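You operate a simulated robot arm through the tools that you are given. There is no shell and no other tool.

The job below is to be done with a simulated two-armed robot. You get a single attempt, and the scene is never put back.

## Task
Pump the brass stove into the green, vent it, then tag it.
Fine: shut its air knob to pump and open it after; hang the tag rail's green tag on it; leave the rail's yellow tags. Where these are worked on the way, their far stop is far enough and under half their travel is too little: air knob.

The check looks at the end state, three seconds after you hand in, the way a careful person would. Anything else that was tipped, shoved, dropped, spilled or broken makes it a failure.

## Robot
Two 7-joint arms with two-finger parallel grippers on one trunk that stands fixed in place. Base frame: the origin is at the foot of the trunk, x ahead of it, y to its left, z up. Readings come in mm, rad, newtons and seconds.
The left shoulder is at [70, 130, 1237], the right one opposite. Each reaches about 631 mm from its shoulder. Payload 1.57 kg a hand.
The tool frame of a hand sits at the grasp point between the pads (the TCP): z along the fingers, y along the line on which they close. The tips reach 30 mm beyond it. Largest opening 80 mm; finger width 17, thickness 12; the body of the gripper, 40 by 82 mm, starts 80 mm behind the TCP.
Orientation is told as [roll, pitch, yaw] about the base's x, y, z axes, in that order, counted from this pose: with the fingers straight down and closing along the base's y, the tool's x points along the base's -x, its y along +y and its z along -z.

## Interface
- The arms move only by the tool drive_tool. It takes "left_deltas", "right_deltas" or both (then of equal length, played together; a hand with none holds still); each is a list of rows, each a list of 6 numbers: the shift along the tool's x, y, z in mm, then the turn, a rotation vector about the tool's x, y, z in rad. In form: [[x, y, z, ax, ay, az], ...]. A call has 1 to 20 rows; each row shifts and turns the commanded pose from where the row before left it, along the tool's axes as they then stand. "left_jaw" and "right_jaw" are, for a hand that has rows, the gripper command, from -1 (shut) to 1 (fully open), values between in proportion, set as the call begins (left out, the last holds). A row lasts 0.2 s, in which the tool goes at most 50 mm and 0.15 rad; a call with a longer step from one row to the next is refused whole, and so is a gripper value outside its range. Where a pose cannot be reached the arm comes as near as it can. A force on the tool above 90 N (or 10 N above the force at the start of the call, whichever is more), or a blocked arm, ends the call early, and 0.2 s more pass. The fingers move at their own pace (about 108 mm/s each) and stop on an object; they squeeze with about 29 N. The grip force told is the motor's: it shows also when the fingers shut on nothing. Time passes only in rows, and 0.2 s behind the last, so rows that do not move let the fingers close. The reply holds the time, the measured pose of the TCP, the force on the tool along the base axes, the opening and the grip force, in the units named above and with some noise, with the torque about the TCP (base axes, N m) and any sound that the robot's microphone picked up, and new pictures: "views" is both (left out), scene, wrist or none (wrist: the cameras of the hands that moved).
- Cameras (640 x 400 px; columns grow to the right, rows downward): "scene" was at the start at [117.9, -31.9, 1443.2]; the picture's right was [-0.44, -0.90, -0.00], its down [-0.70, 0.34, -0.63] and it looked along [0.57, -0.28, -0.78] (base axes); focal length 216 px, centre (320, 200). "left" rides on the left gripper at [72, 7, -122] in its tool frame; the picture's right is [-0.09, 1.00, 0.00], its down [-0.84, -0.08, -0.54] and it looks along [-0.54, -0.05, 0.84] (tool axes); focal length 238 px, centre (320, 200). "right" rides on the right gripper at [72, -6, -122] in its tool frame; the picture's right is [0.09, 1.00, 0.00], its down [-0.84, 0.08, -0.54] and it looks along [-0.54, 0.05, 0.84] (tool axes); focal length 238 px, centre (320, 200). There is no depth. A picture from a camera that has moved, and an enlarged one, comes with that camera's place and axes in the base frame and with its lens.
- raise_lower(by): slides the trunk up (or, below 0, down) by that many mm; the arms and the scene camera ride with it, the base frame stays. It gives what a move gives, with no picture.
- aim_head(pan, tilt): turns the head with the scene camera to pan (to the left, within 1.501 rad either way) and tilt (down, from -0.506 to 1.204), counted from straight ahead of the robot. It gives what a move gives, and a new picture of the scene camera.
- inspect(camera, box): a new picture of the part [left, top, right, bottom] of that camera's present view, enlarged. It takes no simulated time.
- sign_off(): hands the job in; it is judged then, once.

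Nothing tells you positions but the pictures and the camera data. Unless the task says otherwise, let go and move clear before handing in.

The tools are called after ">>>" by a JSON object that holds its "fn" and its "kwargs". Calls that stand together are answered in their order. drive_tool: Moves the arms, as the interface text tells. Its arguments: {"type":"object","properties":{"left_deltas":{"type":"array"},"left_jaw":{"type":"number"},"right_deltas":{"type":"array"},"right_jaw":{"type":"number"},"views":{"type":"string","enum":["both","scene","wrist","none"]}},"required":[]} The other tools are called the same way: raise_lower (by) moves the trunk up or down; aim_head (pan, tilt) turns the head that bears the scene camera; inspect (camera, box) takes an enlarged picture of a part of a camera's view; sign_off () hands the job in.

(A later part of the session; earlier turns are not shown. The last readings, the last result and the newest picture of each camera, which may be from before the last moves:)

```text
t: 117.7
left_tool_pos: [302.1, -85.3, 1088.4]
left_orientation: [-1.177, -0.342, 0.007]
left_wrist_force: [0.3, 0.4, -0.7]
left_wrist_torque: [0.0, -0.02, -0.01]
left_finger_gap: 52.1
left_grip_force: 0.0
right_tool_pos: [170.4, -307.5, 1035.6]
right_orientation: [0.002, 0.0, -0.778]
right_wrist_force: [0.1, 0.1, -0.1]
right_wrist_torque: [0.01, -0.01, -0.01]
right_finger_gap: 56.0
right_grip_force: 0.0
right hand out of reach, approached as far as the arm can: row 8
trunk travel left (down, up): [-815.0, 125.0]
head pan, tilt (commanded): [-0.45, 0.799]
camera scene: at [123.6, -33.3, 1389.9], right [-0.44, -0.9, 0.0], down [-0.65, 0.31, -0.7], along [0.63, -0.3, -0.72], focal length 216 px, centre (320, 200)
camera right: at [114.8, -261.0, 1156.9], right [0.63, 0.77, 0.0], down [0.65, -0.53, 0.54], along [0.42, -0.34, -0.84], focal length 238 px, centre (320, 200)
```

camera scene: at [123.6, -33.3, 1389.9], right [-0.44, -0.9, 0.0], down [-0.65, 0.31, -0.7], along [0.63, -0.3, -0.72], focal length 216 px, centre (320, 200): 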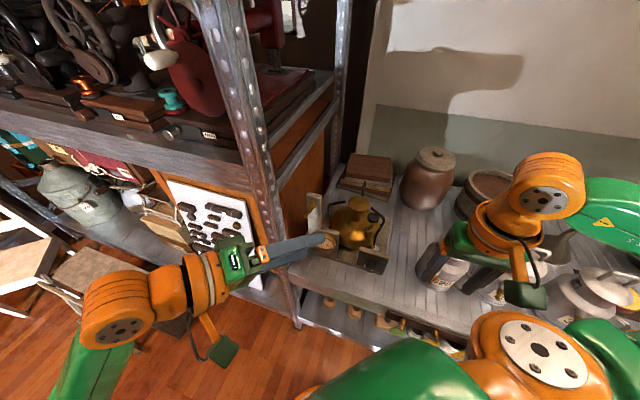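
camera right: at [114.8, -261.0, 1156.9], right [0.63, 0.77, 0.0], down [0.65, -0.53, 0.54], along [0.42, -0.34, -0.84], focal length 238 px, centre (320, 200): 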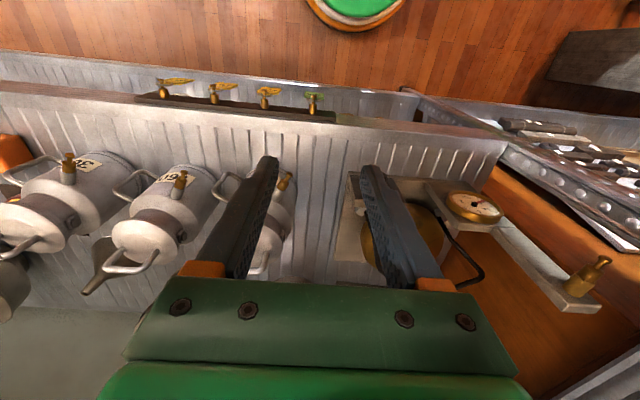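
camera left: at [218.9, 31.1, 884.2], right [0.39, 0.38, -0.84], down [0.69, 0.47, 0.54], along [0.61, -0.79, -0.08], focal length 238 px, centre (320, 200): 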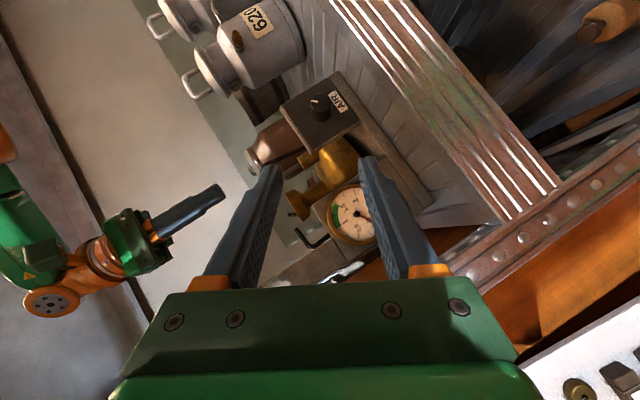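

>>> {"fn": "drive_tool", "kwargs": {"right_deltas": [[4.5, -1.3, 34, 0, 0, 0], [4.5, -1.3, 34, 0, 0, 0], [4.5, -1.3, 34, 0, 0, 0], [4.5, -1.3, 34, 0, 0, 0], [4.5, -1.3, 34, 0, 0, 0], [4.5, -1.3, 34, 0, 0, 0], [4.5, -1.3, 34, 0, 0, 0], [0, 0, 0, 0, 0, 0]]}}

```text
t: 119.5
left_tool_pos: [300.7, -84.1, 1090.1]
left_orientation: [-1.18, -0.345, 0.007]
left_wrist_force: [0.3, 0.2, 0.6]
left_wrist_torque: [0.01, 0.01, -0.01]
left_finger_gap: 51.9
left_grip_force: 0.0
right_tool_pos: [154.0, -307.4, 797.2]
right_orientation: [0.003, -0.002, -0.778]
right_wrist_force: [0.3, 0.1, 0.3]
right_wrist_torque: [0.02, 0.0, 0.01]
right_finger_gap: 56.1
right_grip_force: 0.1
right hand out of reach, approached as far as the arm can: row 1, 2
trunk travel left (down, up): [-815.0, 125.0]
head pan, tilt (commanded): [-0.45, 0.799]
camera scene: at [122.1, -33.0, 1390.1], right [-0.44, -0.9, 0.0], down [-0.65, 0.31, -0.7], along [0.63, -0.3, -0.72], focal length 216 px, centre (320, 200)
camera right: at [98.1, -262.1, 920.1], right [0.63, 0.77, 0.0], down [0.65, -0.53, 0.54], along [0.42, -0.34, -0.84], focal length 238 px, centre (320, 200)
```

scene: 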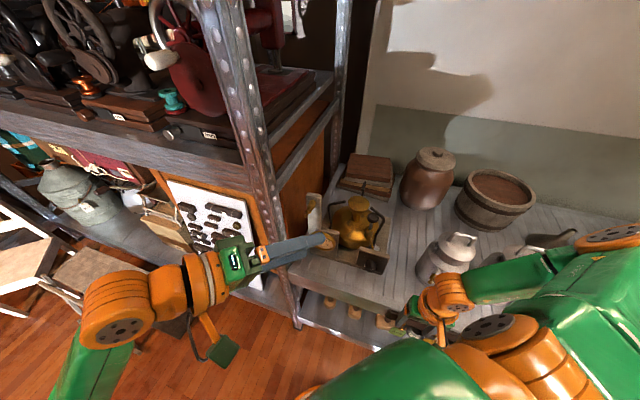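
right: 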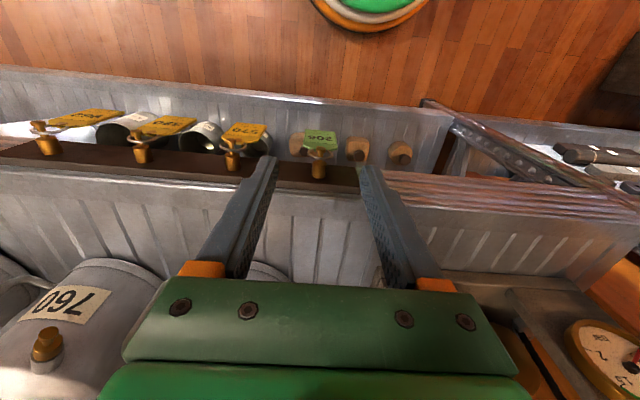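

>>> {"fn": "inspect", "kwargs": {"camera": "right", "box": [270, 100, 380, 200]}}

>>> {"fn": "inspect", "kwargs": {"camera": "scene", "box": [360, 270, 460, 350]}}

```text
4.00 times, centred on (325, 150) of right
camera zoom: at [98.1, -262.1, 920.1], right [0.63, 0.77, 0.0], down [0.65, -0.53, 0.54], along [0.42, -0.34, -0.84], focal length 953 px, centre (300, 400)
```

zoom: 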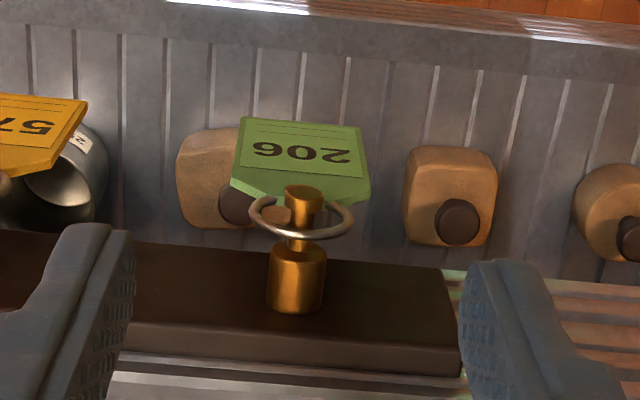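

```text
5.00 times, centred on (410, 310) of scene
camera zoom: at [122.1, -33.0, 1390.1], right [-0.44, -0.9, 0.0], down [-0.65, 0.31, -0.7], along [0.63, -0.3, -0.72], focal length 1080 px, centre (-130, -350)
```

zoom: 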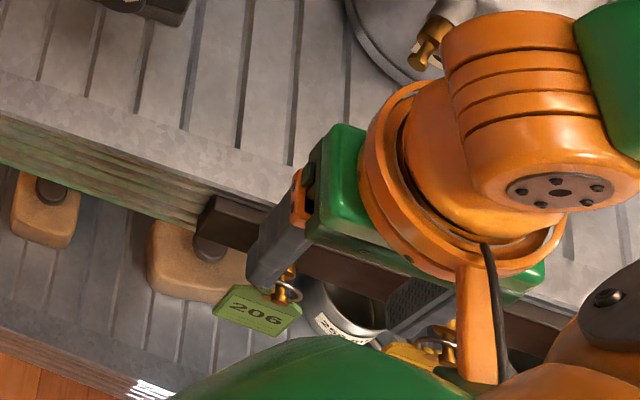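

The right hand is lined up above and in front of the green tag. I'll pitch the fingers forward a little and lower them in front of the tag with the jaw open.

>>> {"fn": "drive_tool", "kwargs": {"right_deltas": [[0, 0, 0, 0, -0.109, 0], [0, 0, 0, 0, -0.109, 0], [0, 0, 0, 0, -0.109, 0], [0, 0, 0, 0, -0.109, 0], [12.5, 0.3, 29, 0, 0, 0], [12.5, 0.3, 29, 0, 0, 0], [12.5, 0.3, 29, 0, 0, 0], [12.5, 0.3, 29, 0, 0, 0], [12.5, 0.3, 28, 0, 0, 0], [0, 0, 0, 0, 0, 0]]}}

>>> {"fn": "inspect", "kwargs": {"camera": "right", "box": [240, 60, 400, 220]}}

```text
t: 121.7
left_tool_pos: [301.7, -83.8, 1090.0]
left_orientation: [-1.178, -0.343, 0.007]
left_wrist_force: [0.0, -0.9, -0.7]
left_wrist_torque: [-0.05, 0.01, 0.01]
left_finger_gap: 51.8
left_grip_force: 0.1
right_tool_pos: [241.9, -361.3, 777.5]
right_orientation: [-0.018, -0.373, -0.666]
right_wrist_force: [-0.2, 0.6, -0.1]
right_wrist_torque: [0.01, -0.03, 0.0]
right_finger_gap: 56.2
right_grip_force: 0.1
right hand out of reach, approached as far as the arm can: row 2, 3, 4, 5, 6, 7, 8, 9
trunk travel left (down, up): [-815.0, 125.0]
head pan, tilt (commanded): [-0.45, 0.799]
camera scene: at [122.1, -33.3, 1390.1], right [-0.44, -0.9, 0.0], down [-0.65, 0.31, -0.7], along [0.63, -0.3, -0.72], focal length 216 px, centre (320, 200)
camera right: at [151.0, -296.8, 865.9], right [0.55, 0.83, -0.05], down [0.51, -0.29, 0.81], along [0.66, -0.47, -0.59], focal length 238 px, centre (320, 200)
```

scene: 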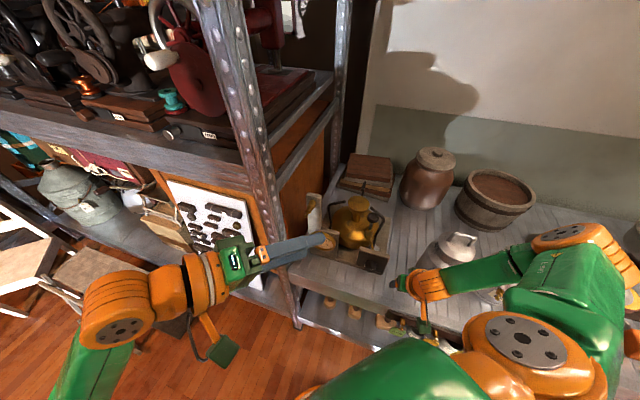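
right: 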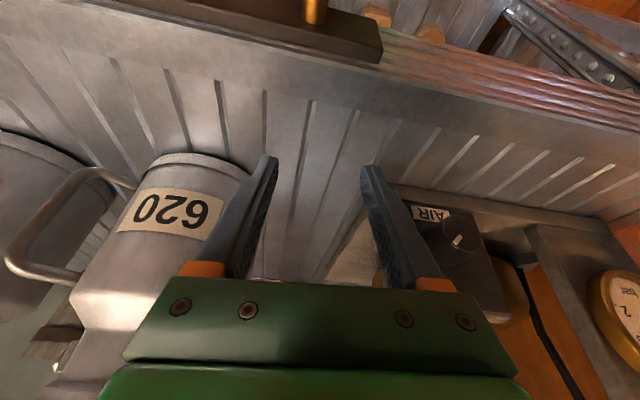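

```text
2.50 times, centred on (320, 140) of right
camera zoom: at [151.0, -296.8, 865.9], right [0.55, 0.83, -0.05], down [0.51, -0.29, 0.81], along [0.66, -0.47, -0.59], focal length 596 px, centre (320, 350)
```

zoom: 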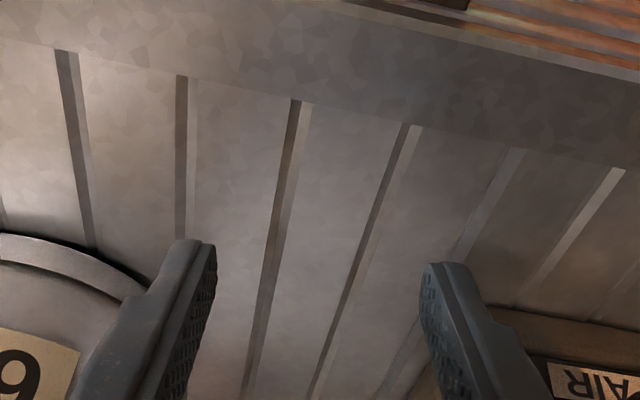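

Pitching forward there wasn't reachable, and the hand drifted over the shelf near the can, with no contact force. I'll lift straight up first, then return to fingers-down.

>>> {"fn": "drive_tool", "kwargs": {"right_deltas": [[-9, 0, -23, 0, 0, 0], [-9, 0, -23, 0, 0, 0], [-9, 0, -23, 0, 0, 0], [-9, 0, -23, 0, 0, 0], [0, 0, 0, 0, 0, 0]]}}

>>> {"fn": "inspect", "kwargs": {"camera": "scene", "box": [360, 200, 520, 300]}}

```text
t: 122.9
left_tool_pos: [302.5, -84.8, 1090.0]
left_orientation: [-1.176, -0.345, 0.006]
left_wrist_force: [0.3, -0.2, -0.2]
left_wrist_torque: [0.03, 0.02, -0.01]
left_finger_gap: 52.1
left_grip_force: 0.0
right_tool_pos: [242.7, -360.9, 875.7]
right_orientation: [-0.02, -0.371, -0.666]
right_wrist_force: [0.1, -0.2, 1.0]
right_wrist_torque: [0.03, -0.04, 0.0]
right_finger_gap: 55.8
right_grip_force: 0.1
trunk travel left (down, up): [-815.0, 125.0]
head pan, tilt (commanded): [-0.45, 0.799]
camera scene: at [122.4, -33.2, 1390.0], right [-0.44, -0.9, 0.0], down [-0.65, 0.31, -0.7], along [0.63, -0.3, -0.72], focal length 216 px, centre (320, 200)
camera right: at [151.0, -295.3, 963.6], right [0.55, 0.83, -0.05], down [0.51, -0.29, 0.81], along [0.66, -0.47, -0.59], focal length 238 px, centre (320, 200)
```

scene: 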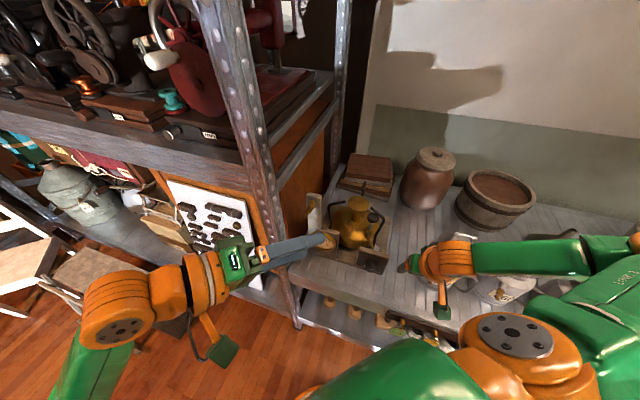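
right: 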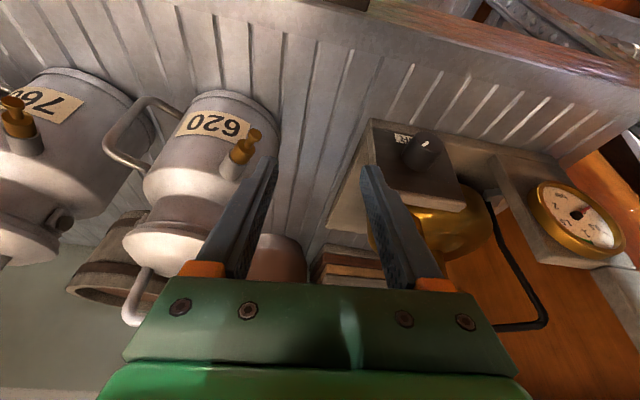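

```text
4.00 times, centred on (440, 250) of scene
camera zoom: at [122.4, -33.2, 1390.0], right [-0.44, -0.9, 0.0], down [-0.65, 0.31, -0.7], along [0.63, -0.3, -0.72], focal length 864 px, centre (-160, 0)
```

zoom: 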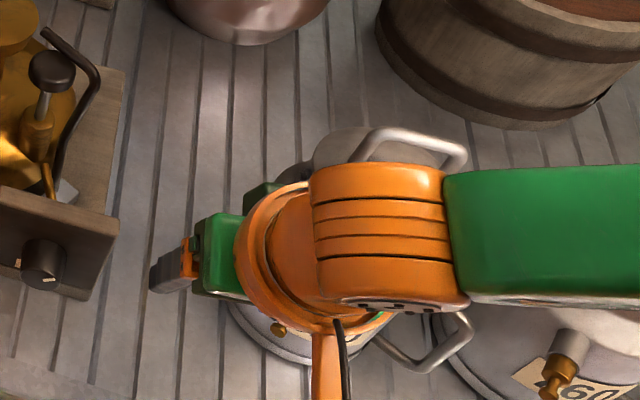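

>>> {"fn": "drive_tool", "kwargs": {"right_deltas": [[0, 0, 0, 0, 0.124, 0], [0, 0, 0, 0, 0.124, 0], [0, 0, 0, 0, 0.123, 0], [0, 0, 0, 0, 0, 0.112], [30, -6, 0, 0, 0, 0], [30, -6, 0, 0, 0, 0], [30, -6, 0, 0, 0, 0], [18, -6, 0, 0, 0, 0], [0, 0, 0, 0, 0, 0]]}}

```text
t: 124.9
left_tool_pos: [300.6, -84.9, 1089.7]
left_orientation: [-1.178, -0.344, 0.006]
left_wrist_force: [0.4, -0.2, 0.1]
left_wrist_torque: [0.03, 0.01, 0.04]
left_finger_gap: 51.9
left_grip_force: 0.1
right_tool_pos: [153.0, -304.8, 873.4]
right_orientation: [-0.017, -0.002, -0.786]
right_wrist_force: [0.2, -0.9, 0.2]
right_wrist_torque: [0.02, 0.02, -0.01]
right_finger_gap: 55.9
right_grip_force: 0.0
right hand out of reach, approached as far as the arm can: row 8
trunk travel left (down, up): [-815.0, 125.0]
head pan, tilt (commanded): [-0.45, 0.799]
camera scene: at [122.5, -33.3, 1390.0], right [-0.44, -0.9, 0.0], down [-0.65, 0.31, -0.7], along [0.63, -0.3, -0.72], focal length 216 px, centre (320, 200)
camera right: at [98.1, -256.4, 995.3], right [0.64, 0.77, -0.02], down [0.65, -0.53, 0.54], along [0.41, -0.36, -0.84], focal length 238 px, centre (320, 200)
```

scene: 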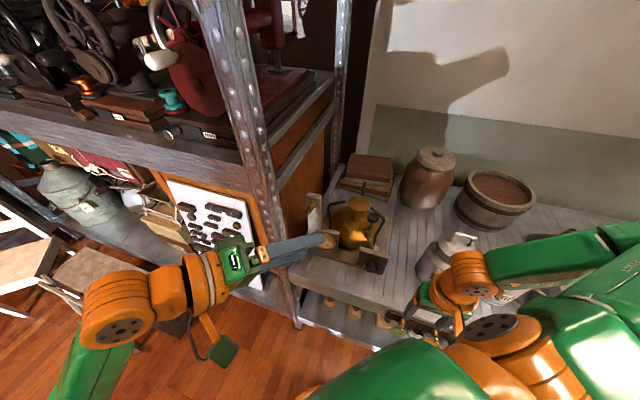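
right: 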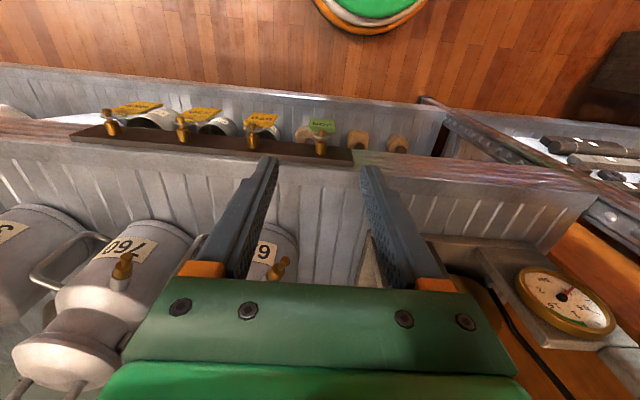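

Back at fingers-down, where this arm is comfortable. I'll lower straight down in front of the tag with the hand vertical.

>>> {"fn": "drive_tool", "kwargs": {"right_deltas": [[0, 0, 30, 0, 0, 0], [0, 0, 30, 0, 0, 0], [0, 0, 30, 0, 0, 0], [0, 0, 30, 0, 0, 0], [0, 0, 30, 0, 0, 0], [0, 0, 0, 0, 0, 0]]}}

>>> {"fn": "inspect", "kwargs": {"camera": "right", "box": [250, 80, 390, 220]}}

```text
t: 126.3
left_tool_pos: [300.8, -84.6, 1090.0]
left_orientation: [-1.181, -0.344, 0.006]
left_wrist_force: [1.1, 0.6, 0.5]
left_wrist_torque: [0.02, 0.01, 0.01]
left_finger_gap: 51.8
left_grip_force: 0.1
right_tool_pos: [149.0, -305.7, 723.3]
right_orientation: [-0.018, -0.004, -0.786]
right_wrist_force: [-0.1, 0.2, -0.2]
right_wrist_torque: [0.0, -0.01, 0.02]
right_finger_gap: 56.2
right_grip_force: 0.1
trunk travel left (down, up): [-815.0, 125.0]
head pan, tilt (commanded): [-0.45, 0.799]
camera scene: at [122.2, -32.9, 1390.1], right [-0.43, -0.9, 0.0], down [-0.65, 0.31, -0.7], along [0.63, -0.3, -0.72], focal length 216 px, centre (320, 200)
camera right: at [94.6, -258.2, 845.5], right [0.64, 0.77, -0.02], down [0.65, -0.53, 0.54], along [0.41, -0.36, -0.84], focal length 238 px, centre (320, 200)
```

scene: 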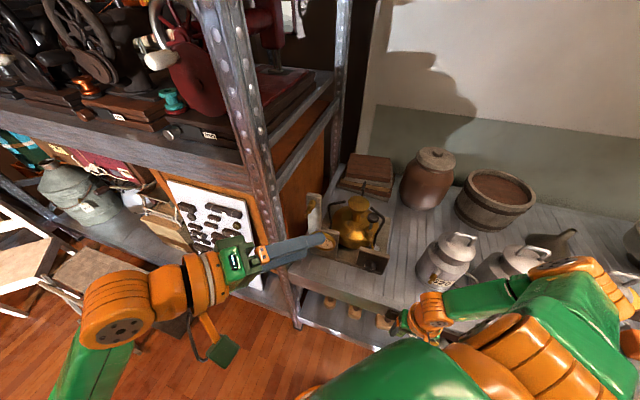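
right: 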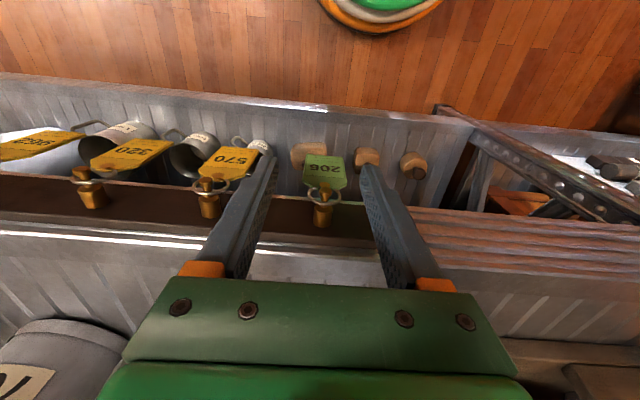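

```text
2.86 times, centred on (320, 150) of right
camera zoom: at [94.6, -258.2, 845.5], right [0.64, 0.77, -0.02], down [0.65, -0.53, 0.54], along [0.41, -0.36, -0.84], focal length 681 px, centre (320, 343)
```

zoom: 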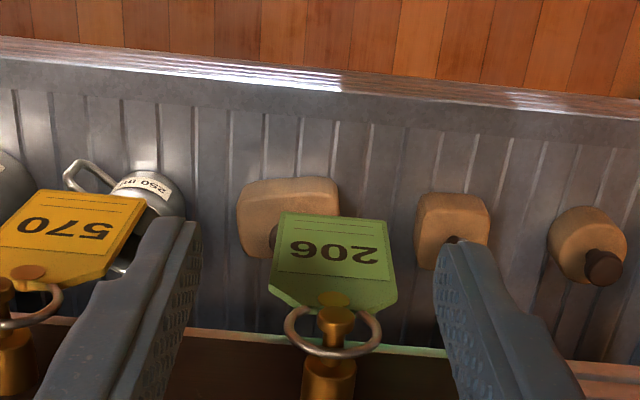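

>>> {"fn": "drive_tool", "kwargs": {"right_deltas": [[-1, 1.6, 21, 0, 0, 0], [-1, 1.6, 21, 0, 0, 0], [-1, 1.6, 21, 0, 0, 0], [-1, 0, 20, 0, 0, 0], [0, 0, 0, 0, 0, 0]]}}

>>> {"fn": "inspect", "kwargs": {"camera": "right", "box": [240, 120, 400, 280]}}

```text
t: 127.5
left_tool_pos: [301.9, -84.4, 1089.7]
left_orientation: [-1.18, -0.343, 0.006]
left_wrist_force: [-0.8, 0.6, 0.1]
left_wrist_torque: [0.03, 0.01, 0.01]
left_finger_gap: 52.0
left_grip_force: 0.1
right_tool_pos: [155.9, -307.4, 641.7]
right_orientation: [-0.015, -0.003, -0.785]
right_wrist_force: [0.0, -0.2, 0.9]
right_wrist_torque: [-0.01, 0.02, 0.0]
right_finger_gap: 56.0
right_grip_force: 0.0
trunk travel left (down, up): [-815.0, 125.0]
head pan, tilt (commanded): [-0.45, 0.799]
camera scene: at [122.2, -33.1, 1390.1], right [-0.43, -0.9, 0.0], down [-0.65, 0.31, -0.7], along [0.63, -0.3, -0.72], focal length 216 px, centre (320, 200)
camera right: at [101.3, -259.1, 762.5], right [0.64, 0.77, -0.02], down [0.65, -0.53, 0.54], along [0.41, -0.36, -0.84], focal length 238 px, centre (320, 200)
```

scene: 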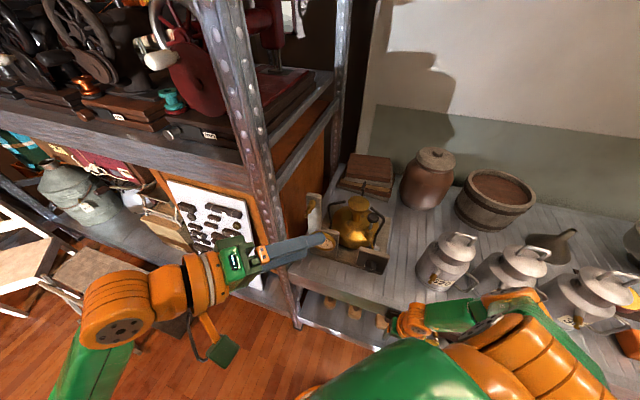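
right: 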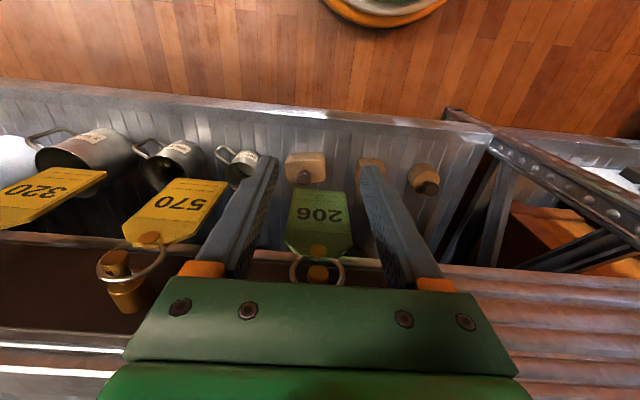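

```text
2.50 times, centred on (320, 200) of right
camera zoom: at [101.3, -259.1, 762.5], right [0.64, 0.77, -0.02], down [0.65, -0.53, 0.54], along [0.41, -0.36, -0.84], focal length 596 px, centre (320, 200)
```

zoom: 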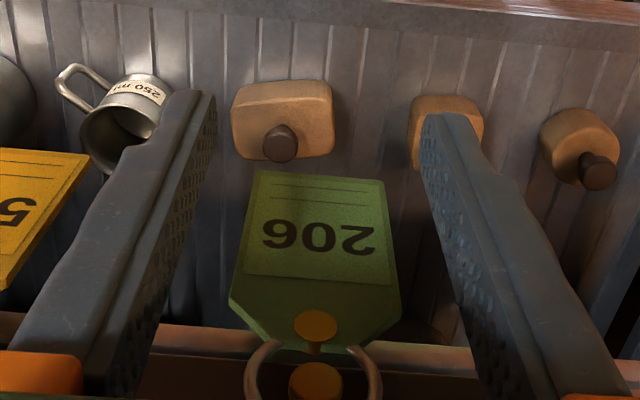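

The tag is centred between the fingers, about 22 mm ahead of them. I'll move in so they straddle its edges.

>>> {"fn": "drive_tool", "kwargs": {"right_deltas": [[-8, 0, 0, 0, 0, 0], [-8, 0, 0, 0, 0, 0], [-6, 0, 0, 0, 0, 0], [0, 0, 0, 0, 0, 0]], "views": "wrist"}}

>>> {"fn": "inspect", "kwargs": {"camera": "right", "box": [240, 120, 400, 280]}}

>>> {"fn": "inspect", "kwargs": {"camera": "scene", "box": [350, 270, 470, 350]}}

```text
t: 128.5
left_tool_pos: [301.3, -85.0, 1089.7]
left_orientation: [-1.179, -0.343, 0.007]
left_wrist_force: [0.1, 0.5, -0.2]
left_wrist_torque: [-0.01, 0.01, 0.02]
left_finger_gap: 52.3
left_grip_force: 0.0
right_tool_pos: [172.0, -322.7, 640.4]
right_orientation: [-0.016, -0.003, -0.785]
right_wrist_force: [0.6, -0.4, -0.3]
right_wrist_torque: [0.01, 0.0, -0.01]
right_finger_gap: 56.1
right_grip_force: 0.1
trunk travel left (down, up): [-815.0, 125.0]
head pan, tilt (commanded): [-0.45, 0.799]
camera right: at [117.2, -274.2, 763.0], right [0.64, 0.77, -0.02], down [0.65, -0.53, 0.54], along [0.41, -0.36, -0.84], focal length 238 px, centre (320, 200)
```

right: 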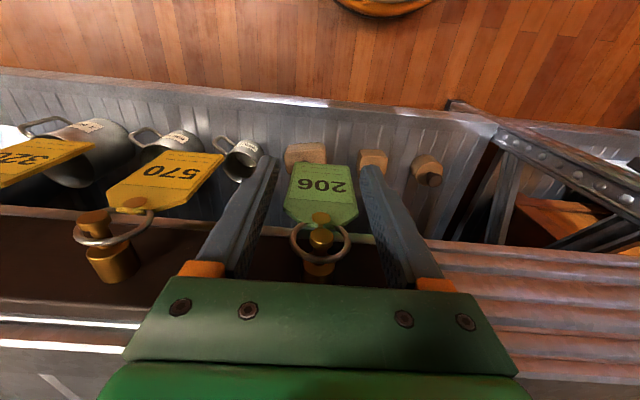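

```text
2.50 times, centred on (320, 200) of right
camera zoom: at [117.2, -274.2, 763.0], right [0.64, 0.77, -0.02], down [0.65, -0.53, 0.54], along [0.41, -0.36, -0.84], focal length 596 px, centre (320, 200)
```

zoom: 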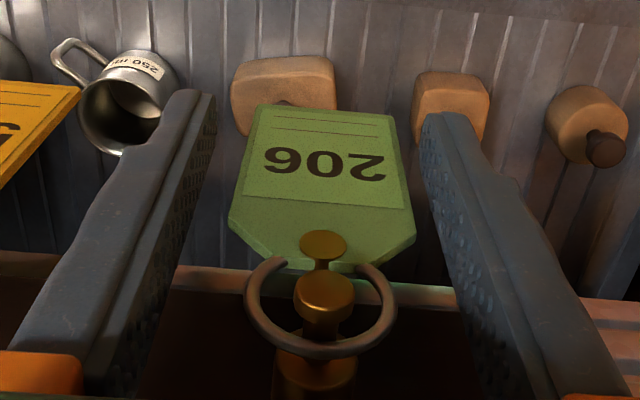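

```text
5.00 times, centred on (410, 310) of scene
camera zoom: at [122.2, -33.1, 1390.1], right [-0.44, -0.9, 0.0], down [-0.65, 0.31, -0.7], along [0.63, -0.3, -0.72], focal length 1080 px, centre (-130, -350)
```

zoom: 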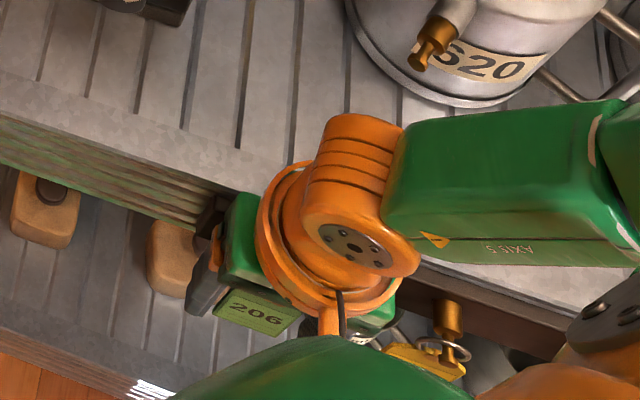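

The tag is squarely between the fingers and its ring sits over the peg's stem. I'll close the jaw on its edges.

>>> {"fn": "drive_tool", "kwargs": {"right_deltas": [[0, 0, 0, 0, 0, 0], [0, 0, 0, 0, 0, 0], [0, 0, 0, 0, 0, 0]], "right_jaw": -1, "views": "wrist"}}

>>> {"fn": "inspect", "kwargs": {"camera": "right", "box": [240, 120, 400, 280]}}

```text
t: 129.3
left_tool_pos: [300.7, -83.7, 1089.8]
left_orientation: [-1.179, -0.344, 0.006]
left_wrist_force: [-0.5, 0.1, -0.6]
left_wrist_torque: [0.02, 0.0, -0.04]
left_finger_gap: 52.1
left_grip_force: 0.0
right_tool_pos: [172.7, -321.7, 641.6]
right_orientation: [-0.016, -0.005, -0.786]
right_wrist_force: [1.2, 0.1, 0.2]
right_wrist_torque: [-0.01, 0.02, 0.0]
right_finger_gap: 38.6
right_grip_force: 28.7
trunk travel left (down, up): [-815.0, 125.0]
head pan, tilt (commanded): [-0.45, 0.799]
camera right: at [117.1, -274.1, 763.0], right [0.64, 0.77, -0.02], down [0.65, -0.53, 0.54], along [0.41, -0.36, -0.84], focal length 238 px, centre (320, 200)
```

right: 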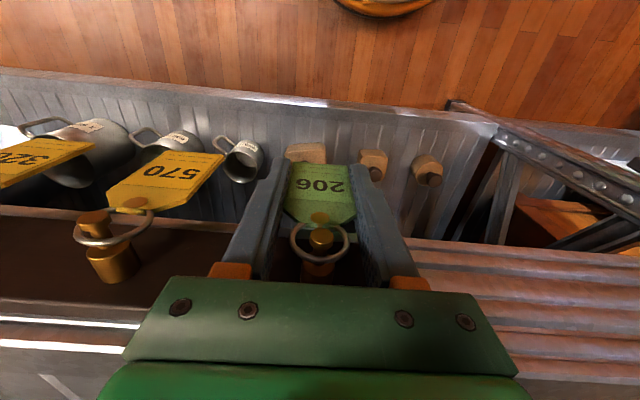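

```text
2.50 times, centred on (320, 200) of right
camera zoom: at [117.1, -274.1, 763.0], right [0.64, 0.77, -0.02], down [0.65, -0.53, 0.54], along [0.41, -0.36, -0.84], focal length 596 px, centre (320, 200)
```

zoom: 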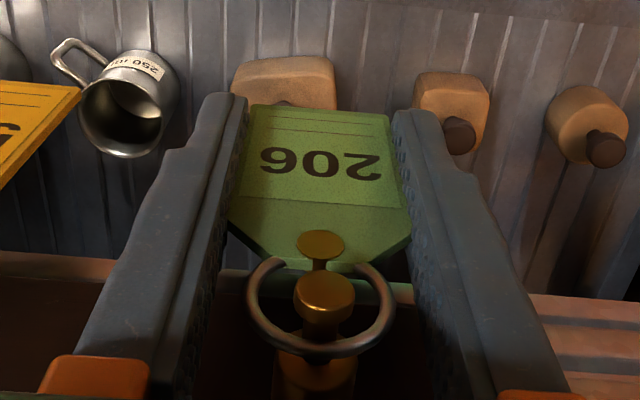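

The tag is gripped, with a 38.6 mm gap. The ring's centre is about 44 mm above the TCP and the peg axis is about 7 mm above that. I'll lift 7 mm and draw the ring straight off the peg.

>>> {"fn": "drive_tool", "kwargs": {"right_deltas": [[0, 0, -4, 0, 0, 0], [0, 0, -3, 0, 0, 0], [0, 0, 0, 0, 0, 0]], "views": "wrist"}}

>>> {"fn": "inspect", "kwargs": {"camera": "right", "box": [260, 160, 380, 280]}}

```text
t: 130.1
left_tool_pos: [301.2, -83.6, 1090.2]
left_orientation: [-1.177, -0.343, 0.007]
left_wrist_force: [1.0, -1.4, -1.0]
left_wrist_torque: [-0.02, 0.02, 0.04]
left_finger_gap: 51.8
left_grip_force: 0.1
right_tool_pos: [172.3, -321.7, 648.5]
right_orientation: [-0.016, -0.003, -0.786]
right_wrist_force: [-0.3, 0.0, 0.7]
right_wrist_torque: [0.01, 0.01, 0.02]
right_finger_gap: 38.6
right_grip_force: 29.4
trunk travel left (down, up): [-815.0, 125.0]
head pan, tilt (commanded): [-0.45, 0.799]
camera right: at [116.8, -273.6, 770.1], right [0.64, 0.77, -0.02], down [0.65, -0.53, 0.54], along [0.41, -0.36, -0.84], focal length 238 px, centre (320, 200)
```

right: 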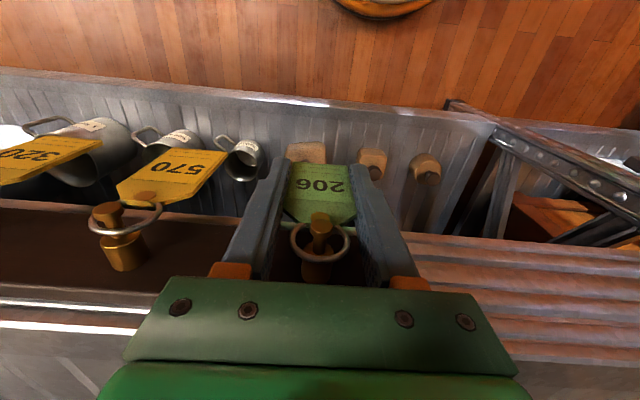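

```text
3.33 times, centred on (320, 220) of right
camera zoom: at [116.8, -273.6, 770.1], right [0.64, 0.77, -0.02], down [0.65, -0.53, 0.54], along [0.41, -0.36, -0.84], focal length 794 px, centre (320, 133)
```

zoom: 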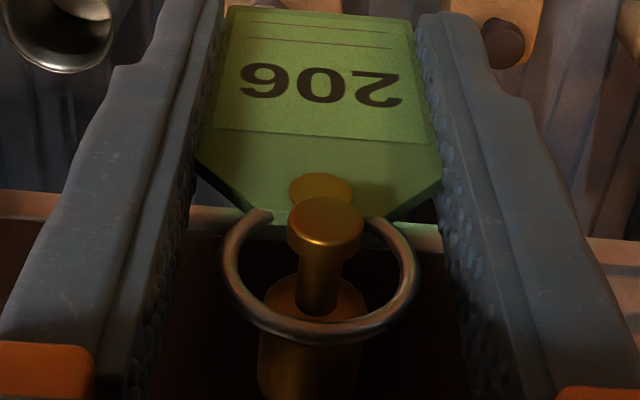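

The peg's stem now runs through the middle of the ring. I'll draw it straight out.

>>> {"fn": "drive_tool", "kwargs": {"right_deltas": [[8, 0, 0, 0, 0, 0], [8, 0, 0, 0, 0, 0], [8, 0, 0, 0, 0, 0], [10, 0, 0, 0, 0, 0], [10, 0, 0, 0, 0, 0], [0, 0, 0, 0, 0, 0]], "views": "wrist"}}

>>> {"fn": "inspect", "kwargs": {"camera": "right", "box": [240, 140, 400, 300]}}

```text
t: 131.5
left_tool_pos: [301.9, -83.8, 1089.6]
left_orientation: [-1.178, -0.344, 0.008]
left_wrist_force: [0.1, 0.4, 0.3]
left_wrist_torque: [0.0, 0.02, -0.01]
left_finger_gap: 51.9
left_grip_force: 0.0
right_tool_pos: [140.5, -289.7, 648.7]
right_orientation: [-0.015, -0.005, -0.787]
right_wrist_force: [0.0, -0.6, 0.3]
right_wrist_torque: [-0.01, -0.03, -0.01]
right_finger_gap: 38.9
right_grip_force: 28.9
trunk travel left (down, up): [-815.0, 125.0]
head pan, tilt (commanded): [-0.45, 0.799]
camera right: at [85.3, -242.7, 770.3], right [0.64, 0.77, -0.02], down [0.65, -0.53, 0.54], along [0.41, -0.36, -0.84], focal length 238 px, centre (320, 200)
```

right: 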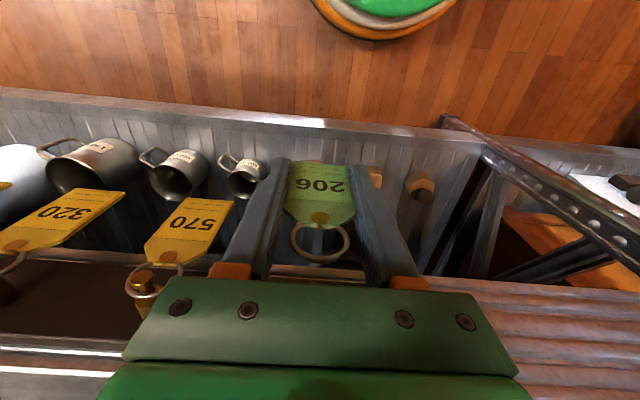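

```text
2.50 times, centred on (320, 220) of right
camera zoom: at [85.3, -242.7, 770.3], right [0.64, 0.77, -0.02], down [0.65, -0.53, 0.54], along [0.41, -0.36, -0.84], focal length 596 px, centre (320, 150)
```

zoom: 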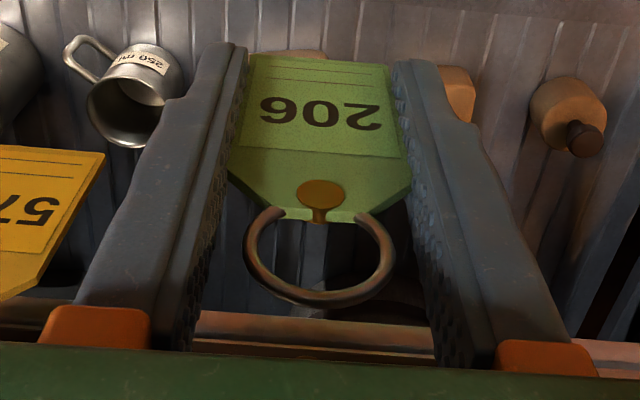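

The tag is off the rail, and its ring sits 44 mm above the TCP. I'll raise it while moving the left hand out of the way.

>>> {"fn": "drive_tool", "kwargs": {"left_deltas": [[0, 0, -40, 0, 0, 0], [0, 0, -40, 0, 0, 0], [0, 0, -40, 0, 0, 0], [0, 0, -40, 0, 0, 0], [0, 0, -40, 0, 0, 0], [0, 0, 0, 0, 0, 0]], "right_deltas": [[0, 0, -28, 0, 0, 0], [0, 0, -28, 0, 0, 0], [0, 0, -28, 0, 0, 0], [0, 0, -28, 0, 0, 0], [0, 0, -28, 0, 0, 0], [0, 0, 0, 0, 0, 0]]}}

```text
t: 132.9
left_tool_pos: [275.8, 100.4, 1160.0]
left_orientation: [-1.179, -0.345, 0.006]
left_wrist_force: [-0.2, -0.3, 0.0]
left_wrist_torque: [-0.01, -0.01, 0.01]
left_finger_gap: 52.0
left_grip_force: 0.1
right_tool_pos: [141.7, -290.3, 790.1]
right_orientation: [-0.017, -0.003, -0.786]
right_wrist_force: [0.4, 0.7, 0.0]
right_wrist_torque: [0.06, 0.02, 0.04]
right_finger_gap: 38.6
right_grip_force: 29.4
trunk travel left (down, up): [-815.0, 125.0]
head pan, tilt (commanded): [-0.45, 0.799]
camera scene: at [122.7, -33.7, 1390.0], right [-0.44, -0.9, 0.0], down [-0.65, 0.31, -0.7], along [0.63, -0.3, -0.72], focal length 216 px, centre (320, 200)
camera right: at [85.4, -242.0, 911.9], right [0.64, 0.77, -0.02], down [0.65, -0.53, 0.54], along [0.41, -0.36, -0.84], focal length 238 px, centre (320, 200)
camera left: at [193.6, 215.6, 1174.8], right [0.39, 0.38, -0.84], down [0.69, 0.48, 0.54], along [0.61, -0.79, -0.08], focal length 238 px, centre (320, 200)
```

scene: 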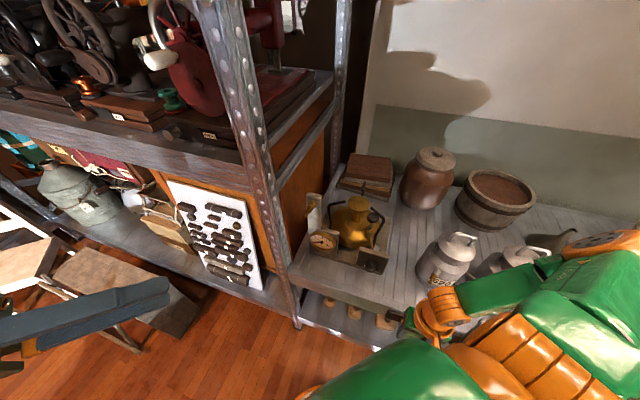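
right: 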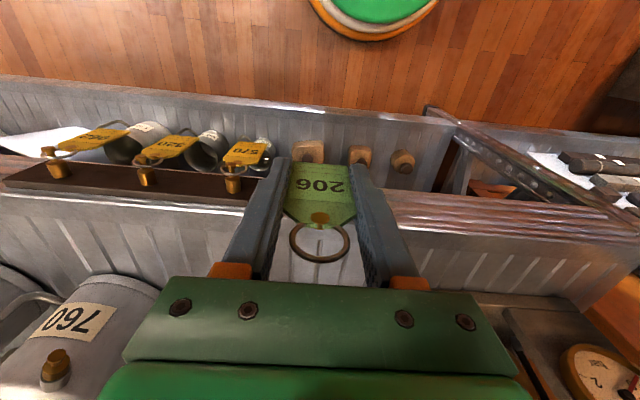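
left: 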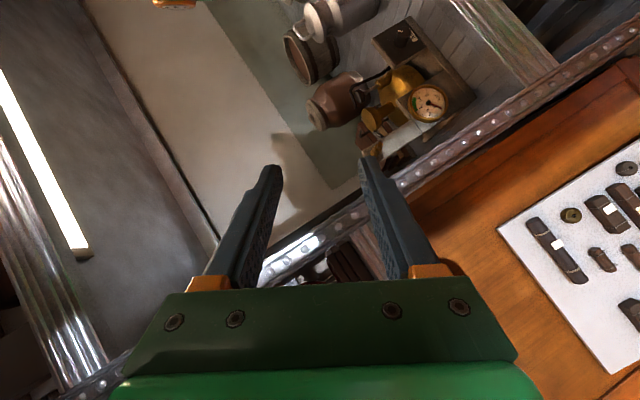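

>>> {"fn": "inspect", "kwargs": {"camera": "scene", "box": [230, 150, 350, 280]}}

>>> {"fn": "drive_tool", "kwargs": {"right_deltas": [[-3, 25, -32, 0, 0, 0], [-5, 25, -30, 0, 0, 0], [-8, 25, -30, 0, 0, 0], [-8, 30, -25, 0, 0, 0], [-8, 35, -20, 0, 0, 0], [-8, 35, -20, 0, 0, 0], [-8, 35, -20, 0, 0, 0], [-8, 30, -15, 0, 0, 0], [0, 0, 0, 0, 0, 0]]}}

```text
3.08 times, centred on (290, 215) of scene
camera zoom: at [122.7, -33.7, 1390.0], right [-0.44, -0.9, 0.0], down [-0.65, 0.31, -0.7], along [0.63, -0.3, -0.72], focal length 665 px, centre (412, 154)
```

zoom: 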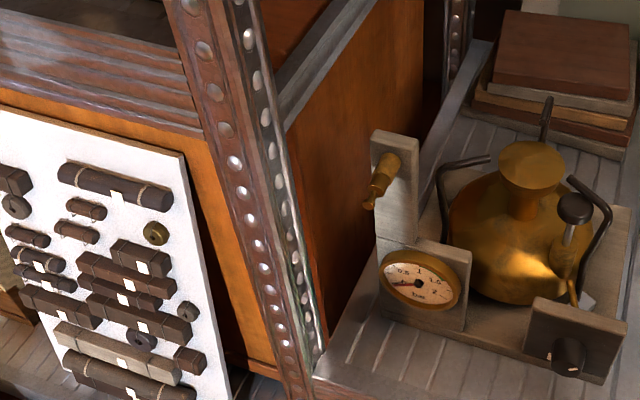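

```text
t: 134.9
left_tool_pos: [276.1, 99.8, 1160.3]
left_orientation: [-1.178, -0.343, 0.007]
left_wrist_force: [0.2, 0.2, -0.8]
left_wrist_torque: [0.02, 0.02, 0.0]
left_finger_gap: 52.0
left_grip_force: 0.1
right_tool_pos: [354.7, -157.3, 975.6]
right_orientation: [-0.019, -0.004, -0.785]
right_wrist_force: [0.4, -1.0, -1.2]
right_wrist_torque: [0.06, -0.02, -0.01]
right_finger_gap: 38.9
right_grip_force: 29.2
trunk travel left (down, up): [-815.0, 125.0]
head pan, tilt (commanded): [-0.45, 0.799]
camera scene: at [121.9, -33.4, 1390.1], right [-0.44, -0.9, 0.0], down [-0.65, 0.31, -0.7], along [0.63, -0.3, -0.72], focal length 216 px, centre (320, 200)
camera right: at [298.6, -110.0, 1097.1], right [0.64, 0.77, -0.02], down [0.65, -0.53, 0.54], along [0.41, -0.36, -0.84], focal length 238 px, centre (320, 200)
```

scene: 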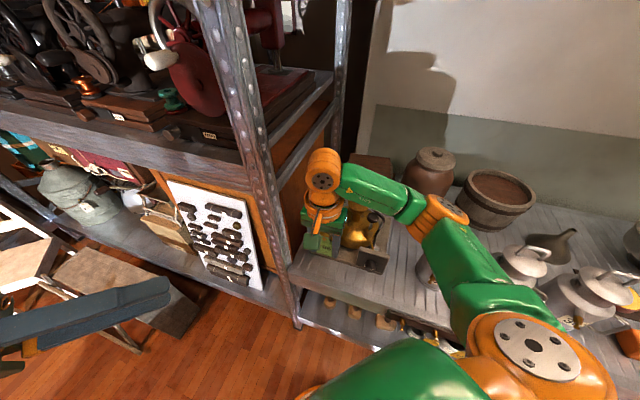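
right: 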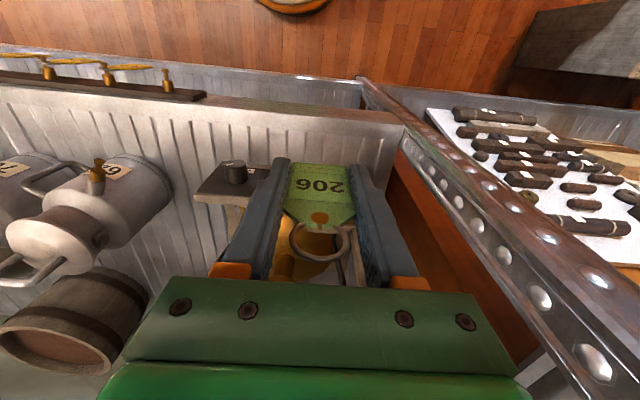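

The tag is steady in the hand. The rack's post leaves little room left of the stove's peg, so I'll come in from above with the hand leaning slightly back. First I'll raise and tilt, still to the right of the peg.

>>> {"fn": "drive_tool", "kwargs": {"right_deltas": [[0, 0, -25, 0, 0, 0], [0, 0, -25, 0, 0, 0], [0, 0, -22, 0, 0, 0], [0, 0, 0, 0, 0.07, 0], [0, 0, 0, 0.016, 0.07, 0], [-14, 5, 0, 0, 0, 0], [-14, 5, 0, 0, 0, 0], [-12, 5, 0, 0, 0, 0], [0, 0, 0, 0, 0, 0]]}}

>>> {"fn": "inspect", "kwargs": {"camera": "right", "box": [300, 100, 640, 400]}}

>>> {"fn": "inspect", "kwargs": {"camera": "scene", "box": [240, 130, 380, 280]}}

```text
t: 136.9
left_tool_pos: [274.9, 99.8, 1160.4]
left_orientation: [-1.18, -0.343, 0.006]
left_wrist_force: [-0.7, -0.2, 0.2]
left_wrist_torque: [-0.01, -0.01, -0.05]
left_finger_gap: 52.0
left_grip_force: 0.1
right_tool_pos: [391.9, -173.7, 1041.3]
right_orientation: [-0.033, 0.135, -0.789]
right_wrist_force: [0.2, -0.5, -0.3]
right_wrist_torque: [-0.01, -0.01, 0.0]
right_finger_gap: 38.7
right_grip_force: 28.8
trunk travel left (down, up): [-815.0, 125.0]
head pan, tilt (commanded): [-0.45, 0.799]
camera scene: at [122.2, -32.9, 1390.1], right [-0.43, -0.9, 0.0], down [-0.65, 0.31, -0.7], along [0.63, -0.3, -0.72], focal length 216 px, centre (320, 200)
camera right: at [350.8, -136.4, 1173.0], right [0.64, 0.77, -0.02], down [0.7, -0.57, 0.42], along [0.31, -0.28, -0.91], focal length 238 px, centre (320, 200)
```

scene: 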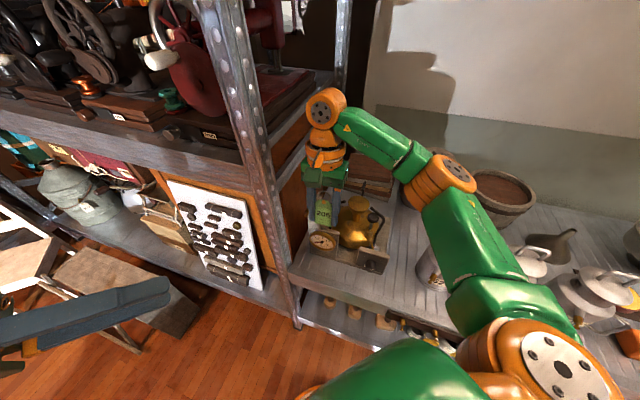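
right: 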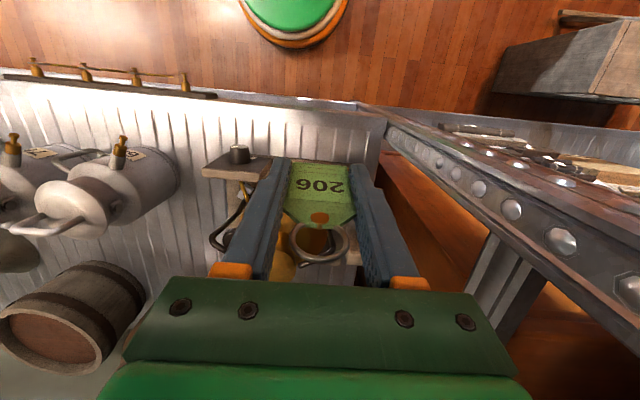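

```text
1.33 times, centred on (470, 250) of right
camera zoom: at [350.8, -136.4, 1173.0], right [0.64, 0.77, -0.02], down [0.7, -0.57, 0.42], along [0.31, -0.28, -0.91], focal length 318 px, centre (120, 133)
```

zoom: 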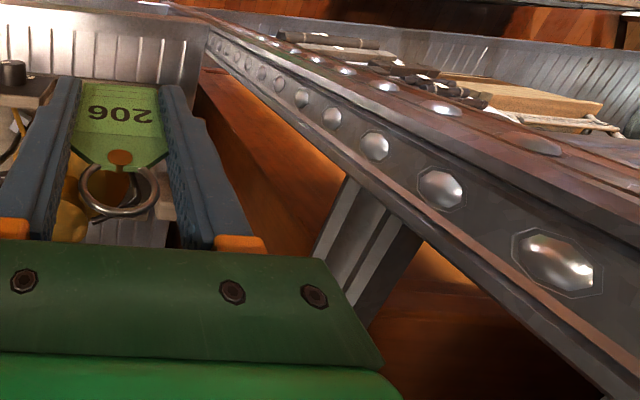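

```text
2.67 times, centred on (310, 205) of scene
camera zoom: at [122.2, -32.9, 1390.1], right [-0.43, -0.9, 0.0], down [-0.65, 0.31, -0.7], along [0.63, -0.3, -0.72], focal length 576 px, centre (347, 187)
```

zoom: 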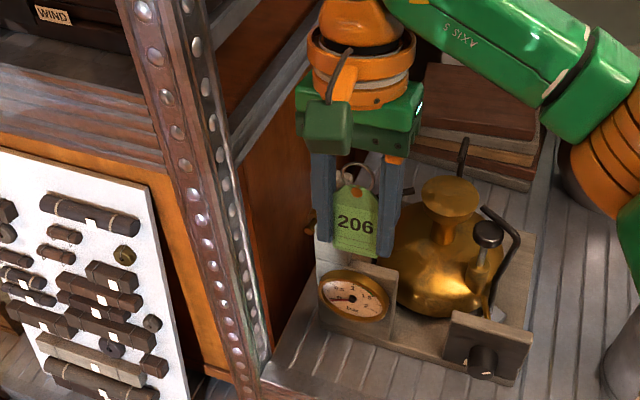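

I can see the tag above the gauge in the scene view. I'll lean the hand a little to the right to clear the rack's side rail, then shift left at this height until it is in front of the peg.

>>> {"fn": "drive_tool", "kwargs": {"right_deltas": [[0, 0, 0, -0.077, 0, 0], [0, 0, 0, -0.077, 0, 0], [0, 19, 2, 0, 0, 0], [0, 19, 2, 0, 0, 0], [0, 12, 2, 0, 0, 0], [0, 0, 0, 0, 0, 0]]}}

>>> {"fn": "inspect", "kwargs": {"camera": "scene", "box": [240, 130, 380, 280]}}

>>> {"fn": "inspect", "kwargs": {"camera": "right", "box": [240, 140, 400, 300]}}

```text
t: 138.3
left_tool_pos: [276.8, 100.0, 1159.1]
left_orientation: [-1.18, -0.344, 0.007]
left_wrist_force: [-0.3, -0.1, 0.1]
left_wrist_torque: [0.01, 0.0, 0.01]
left_finger_gap: 52.2
left_grip_force: 0.0
right_tool_pos: [427.6, -135.3, 1041.5]
right_orientation: [0.121, 0.135, -0.79]
right_wrist_force: [-0.2, 0.0, -0.7]
right_wrist_torque: [0.01, -0.01, -0.04]
right_finger_gap: 38.7
right_grip_force: 28.5
trunk travel left (down, up): [-815.0, 125.0]
head pan, tilt (commanded): [-0.45, 0.799]
camera scene: at [122.4, -33.1, 1390.1], right [-0.44, -0.9, 0.0], down [-0.65, 0.31, -0.7], along [0.63, -0.3, -0.72], focal length 216 px, centre (320, 200)
camera right: at [373.8, -112.2, 1172.0], right [0.65, 0.75, 0.13], down [0.64, -0.63, 0.43], along [0.41, -0.19, -0.89], focal length 238 px, centre (320, 200)
```

scene: 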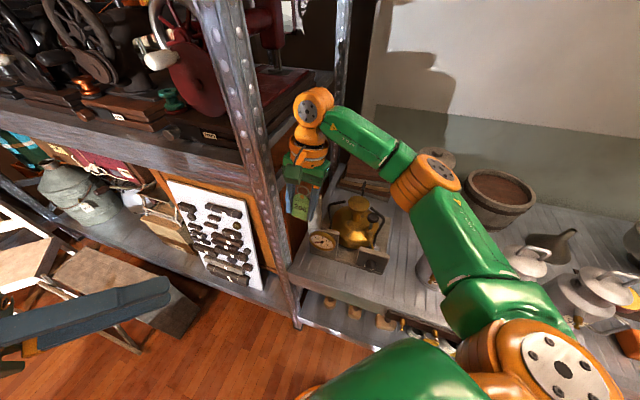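
right: 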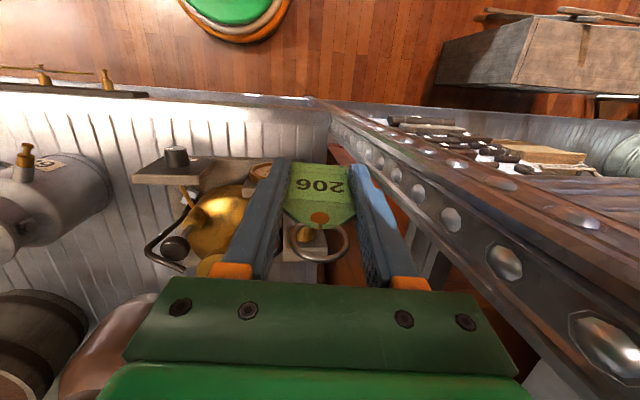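

```text
2.67 times, centred on (310, 205) of scene
camera zoom: at [122.4, -33.1, 1390.1], right [-0.44, -0.9, 0.0], down [-0.65, 0.31, -0.7], along [0.63, -0.3, -0.72], focal length 576 px, centre (347, 187)
```

zoom: 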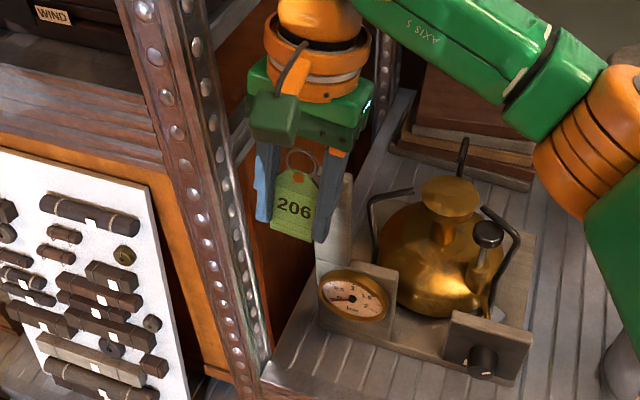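

```text
2.50 times, centred on (320, 220) of right
camera zoom: at [373.8, -112.2, 1172.0], right [0.65, 0.75, 0.13], down [0.64, -0.63, 0.43], along [0.41, -0.19, -0.89], focal length 596 px, centre (320, 150)
```

zoom: 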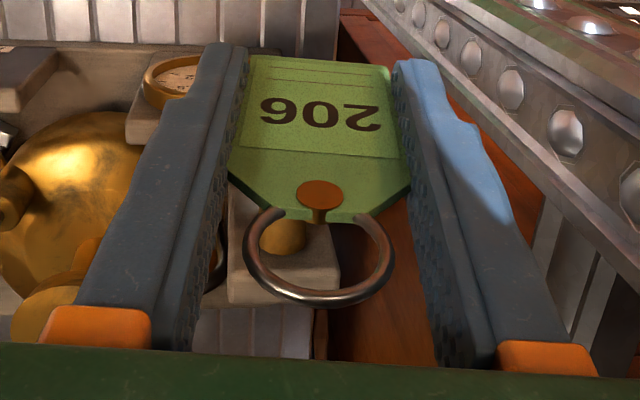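

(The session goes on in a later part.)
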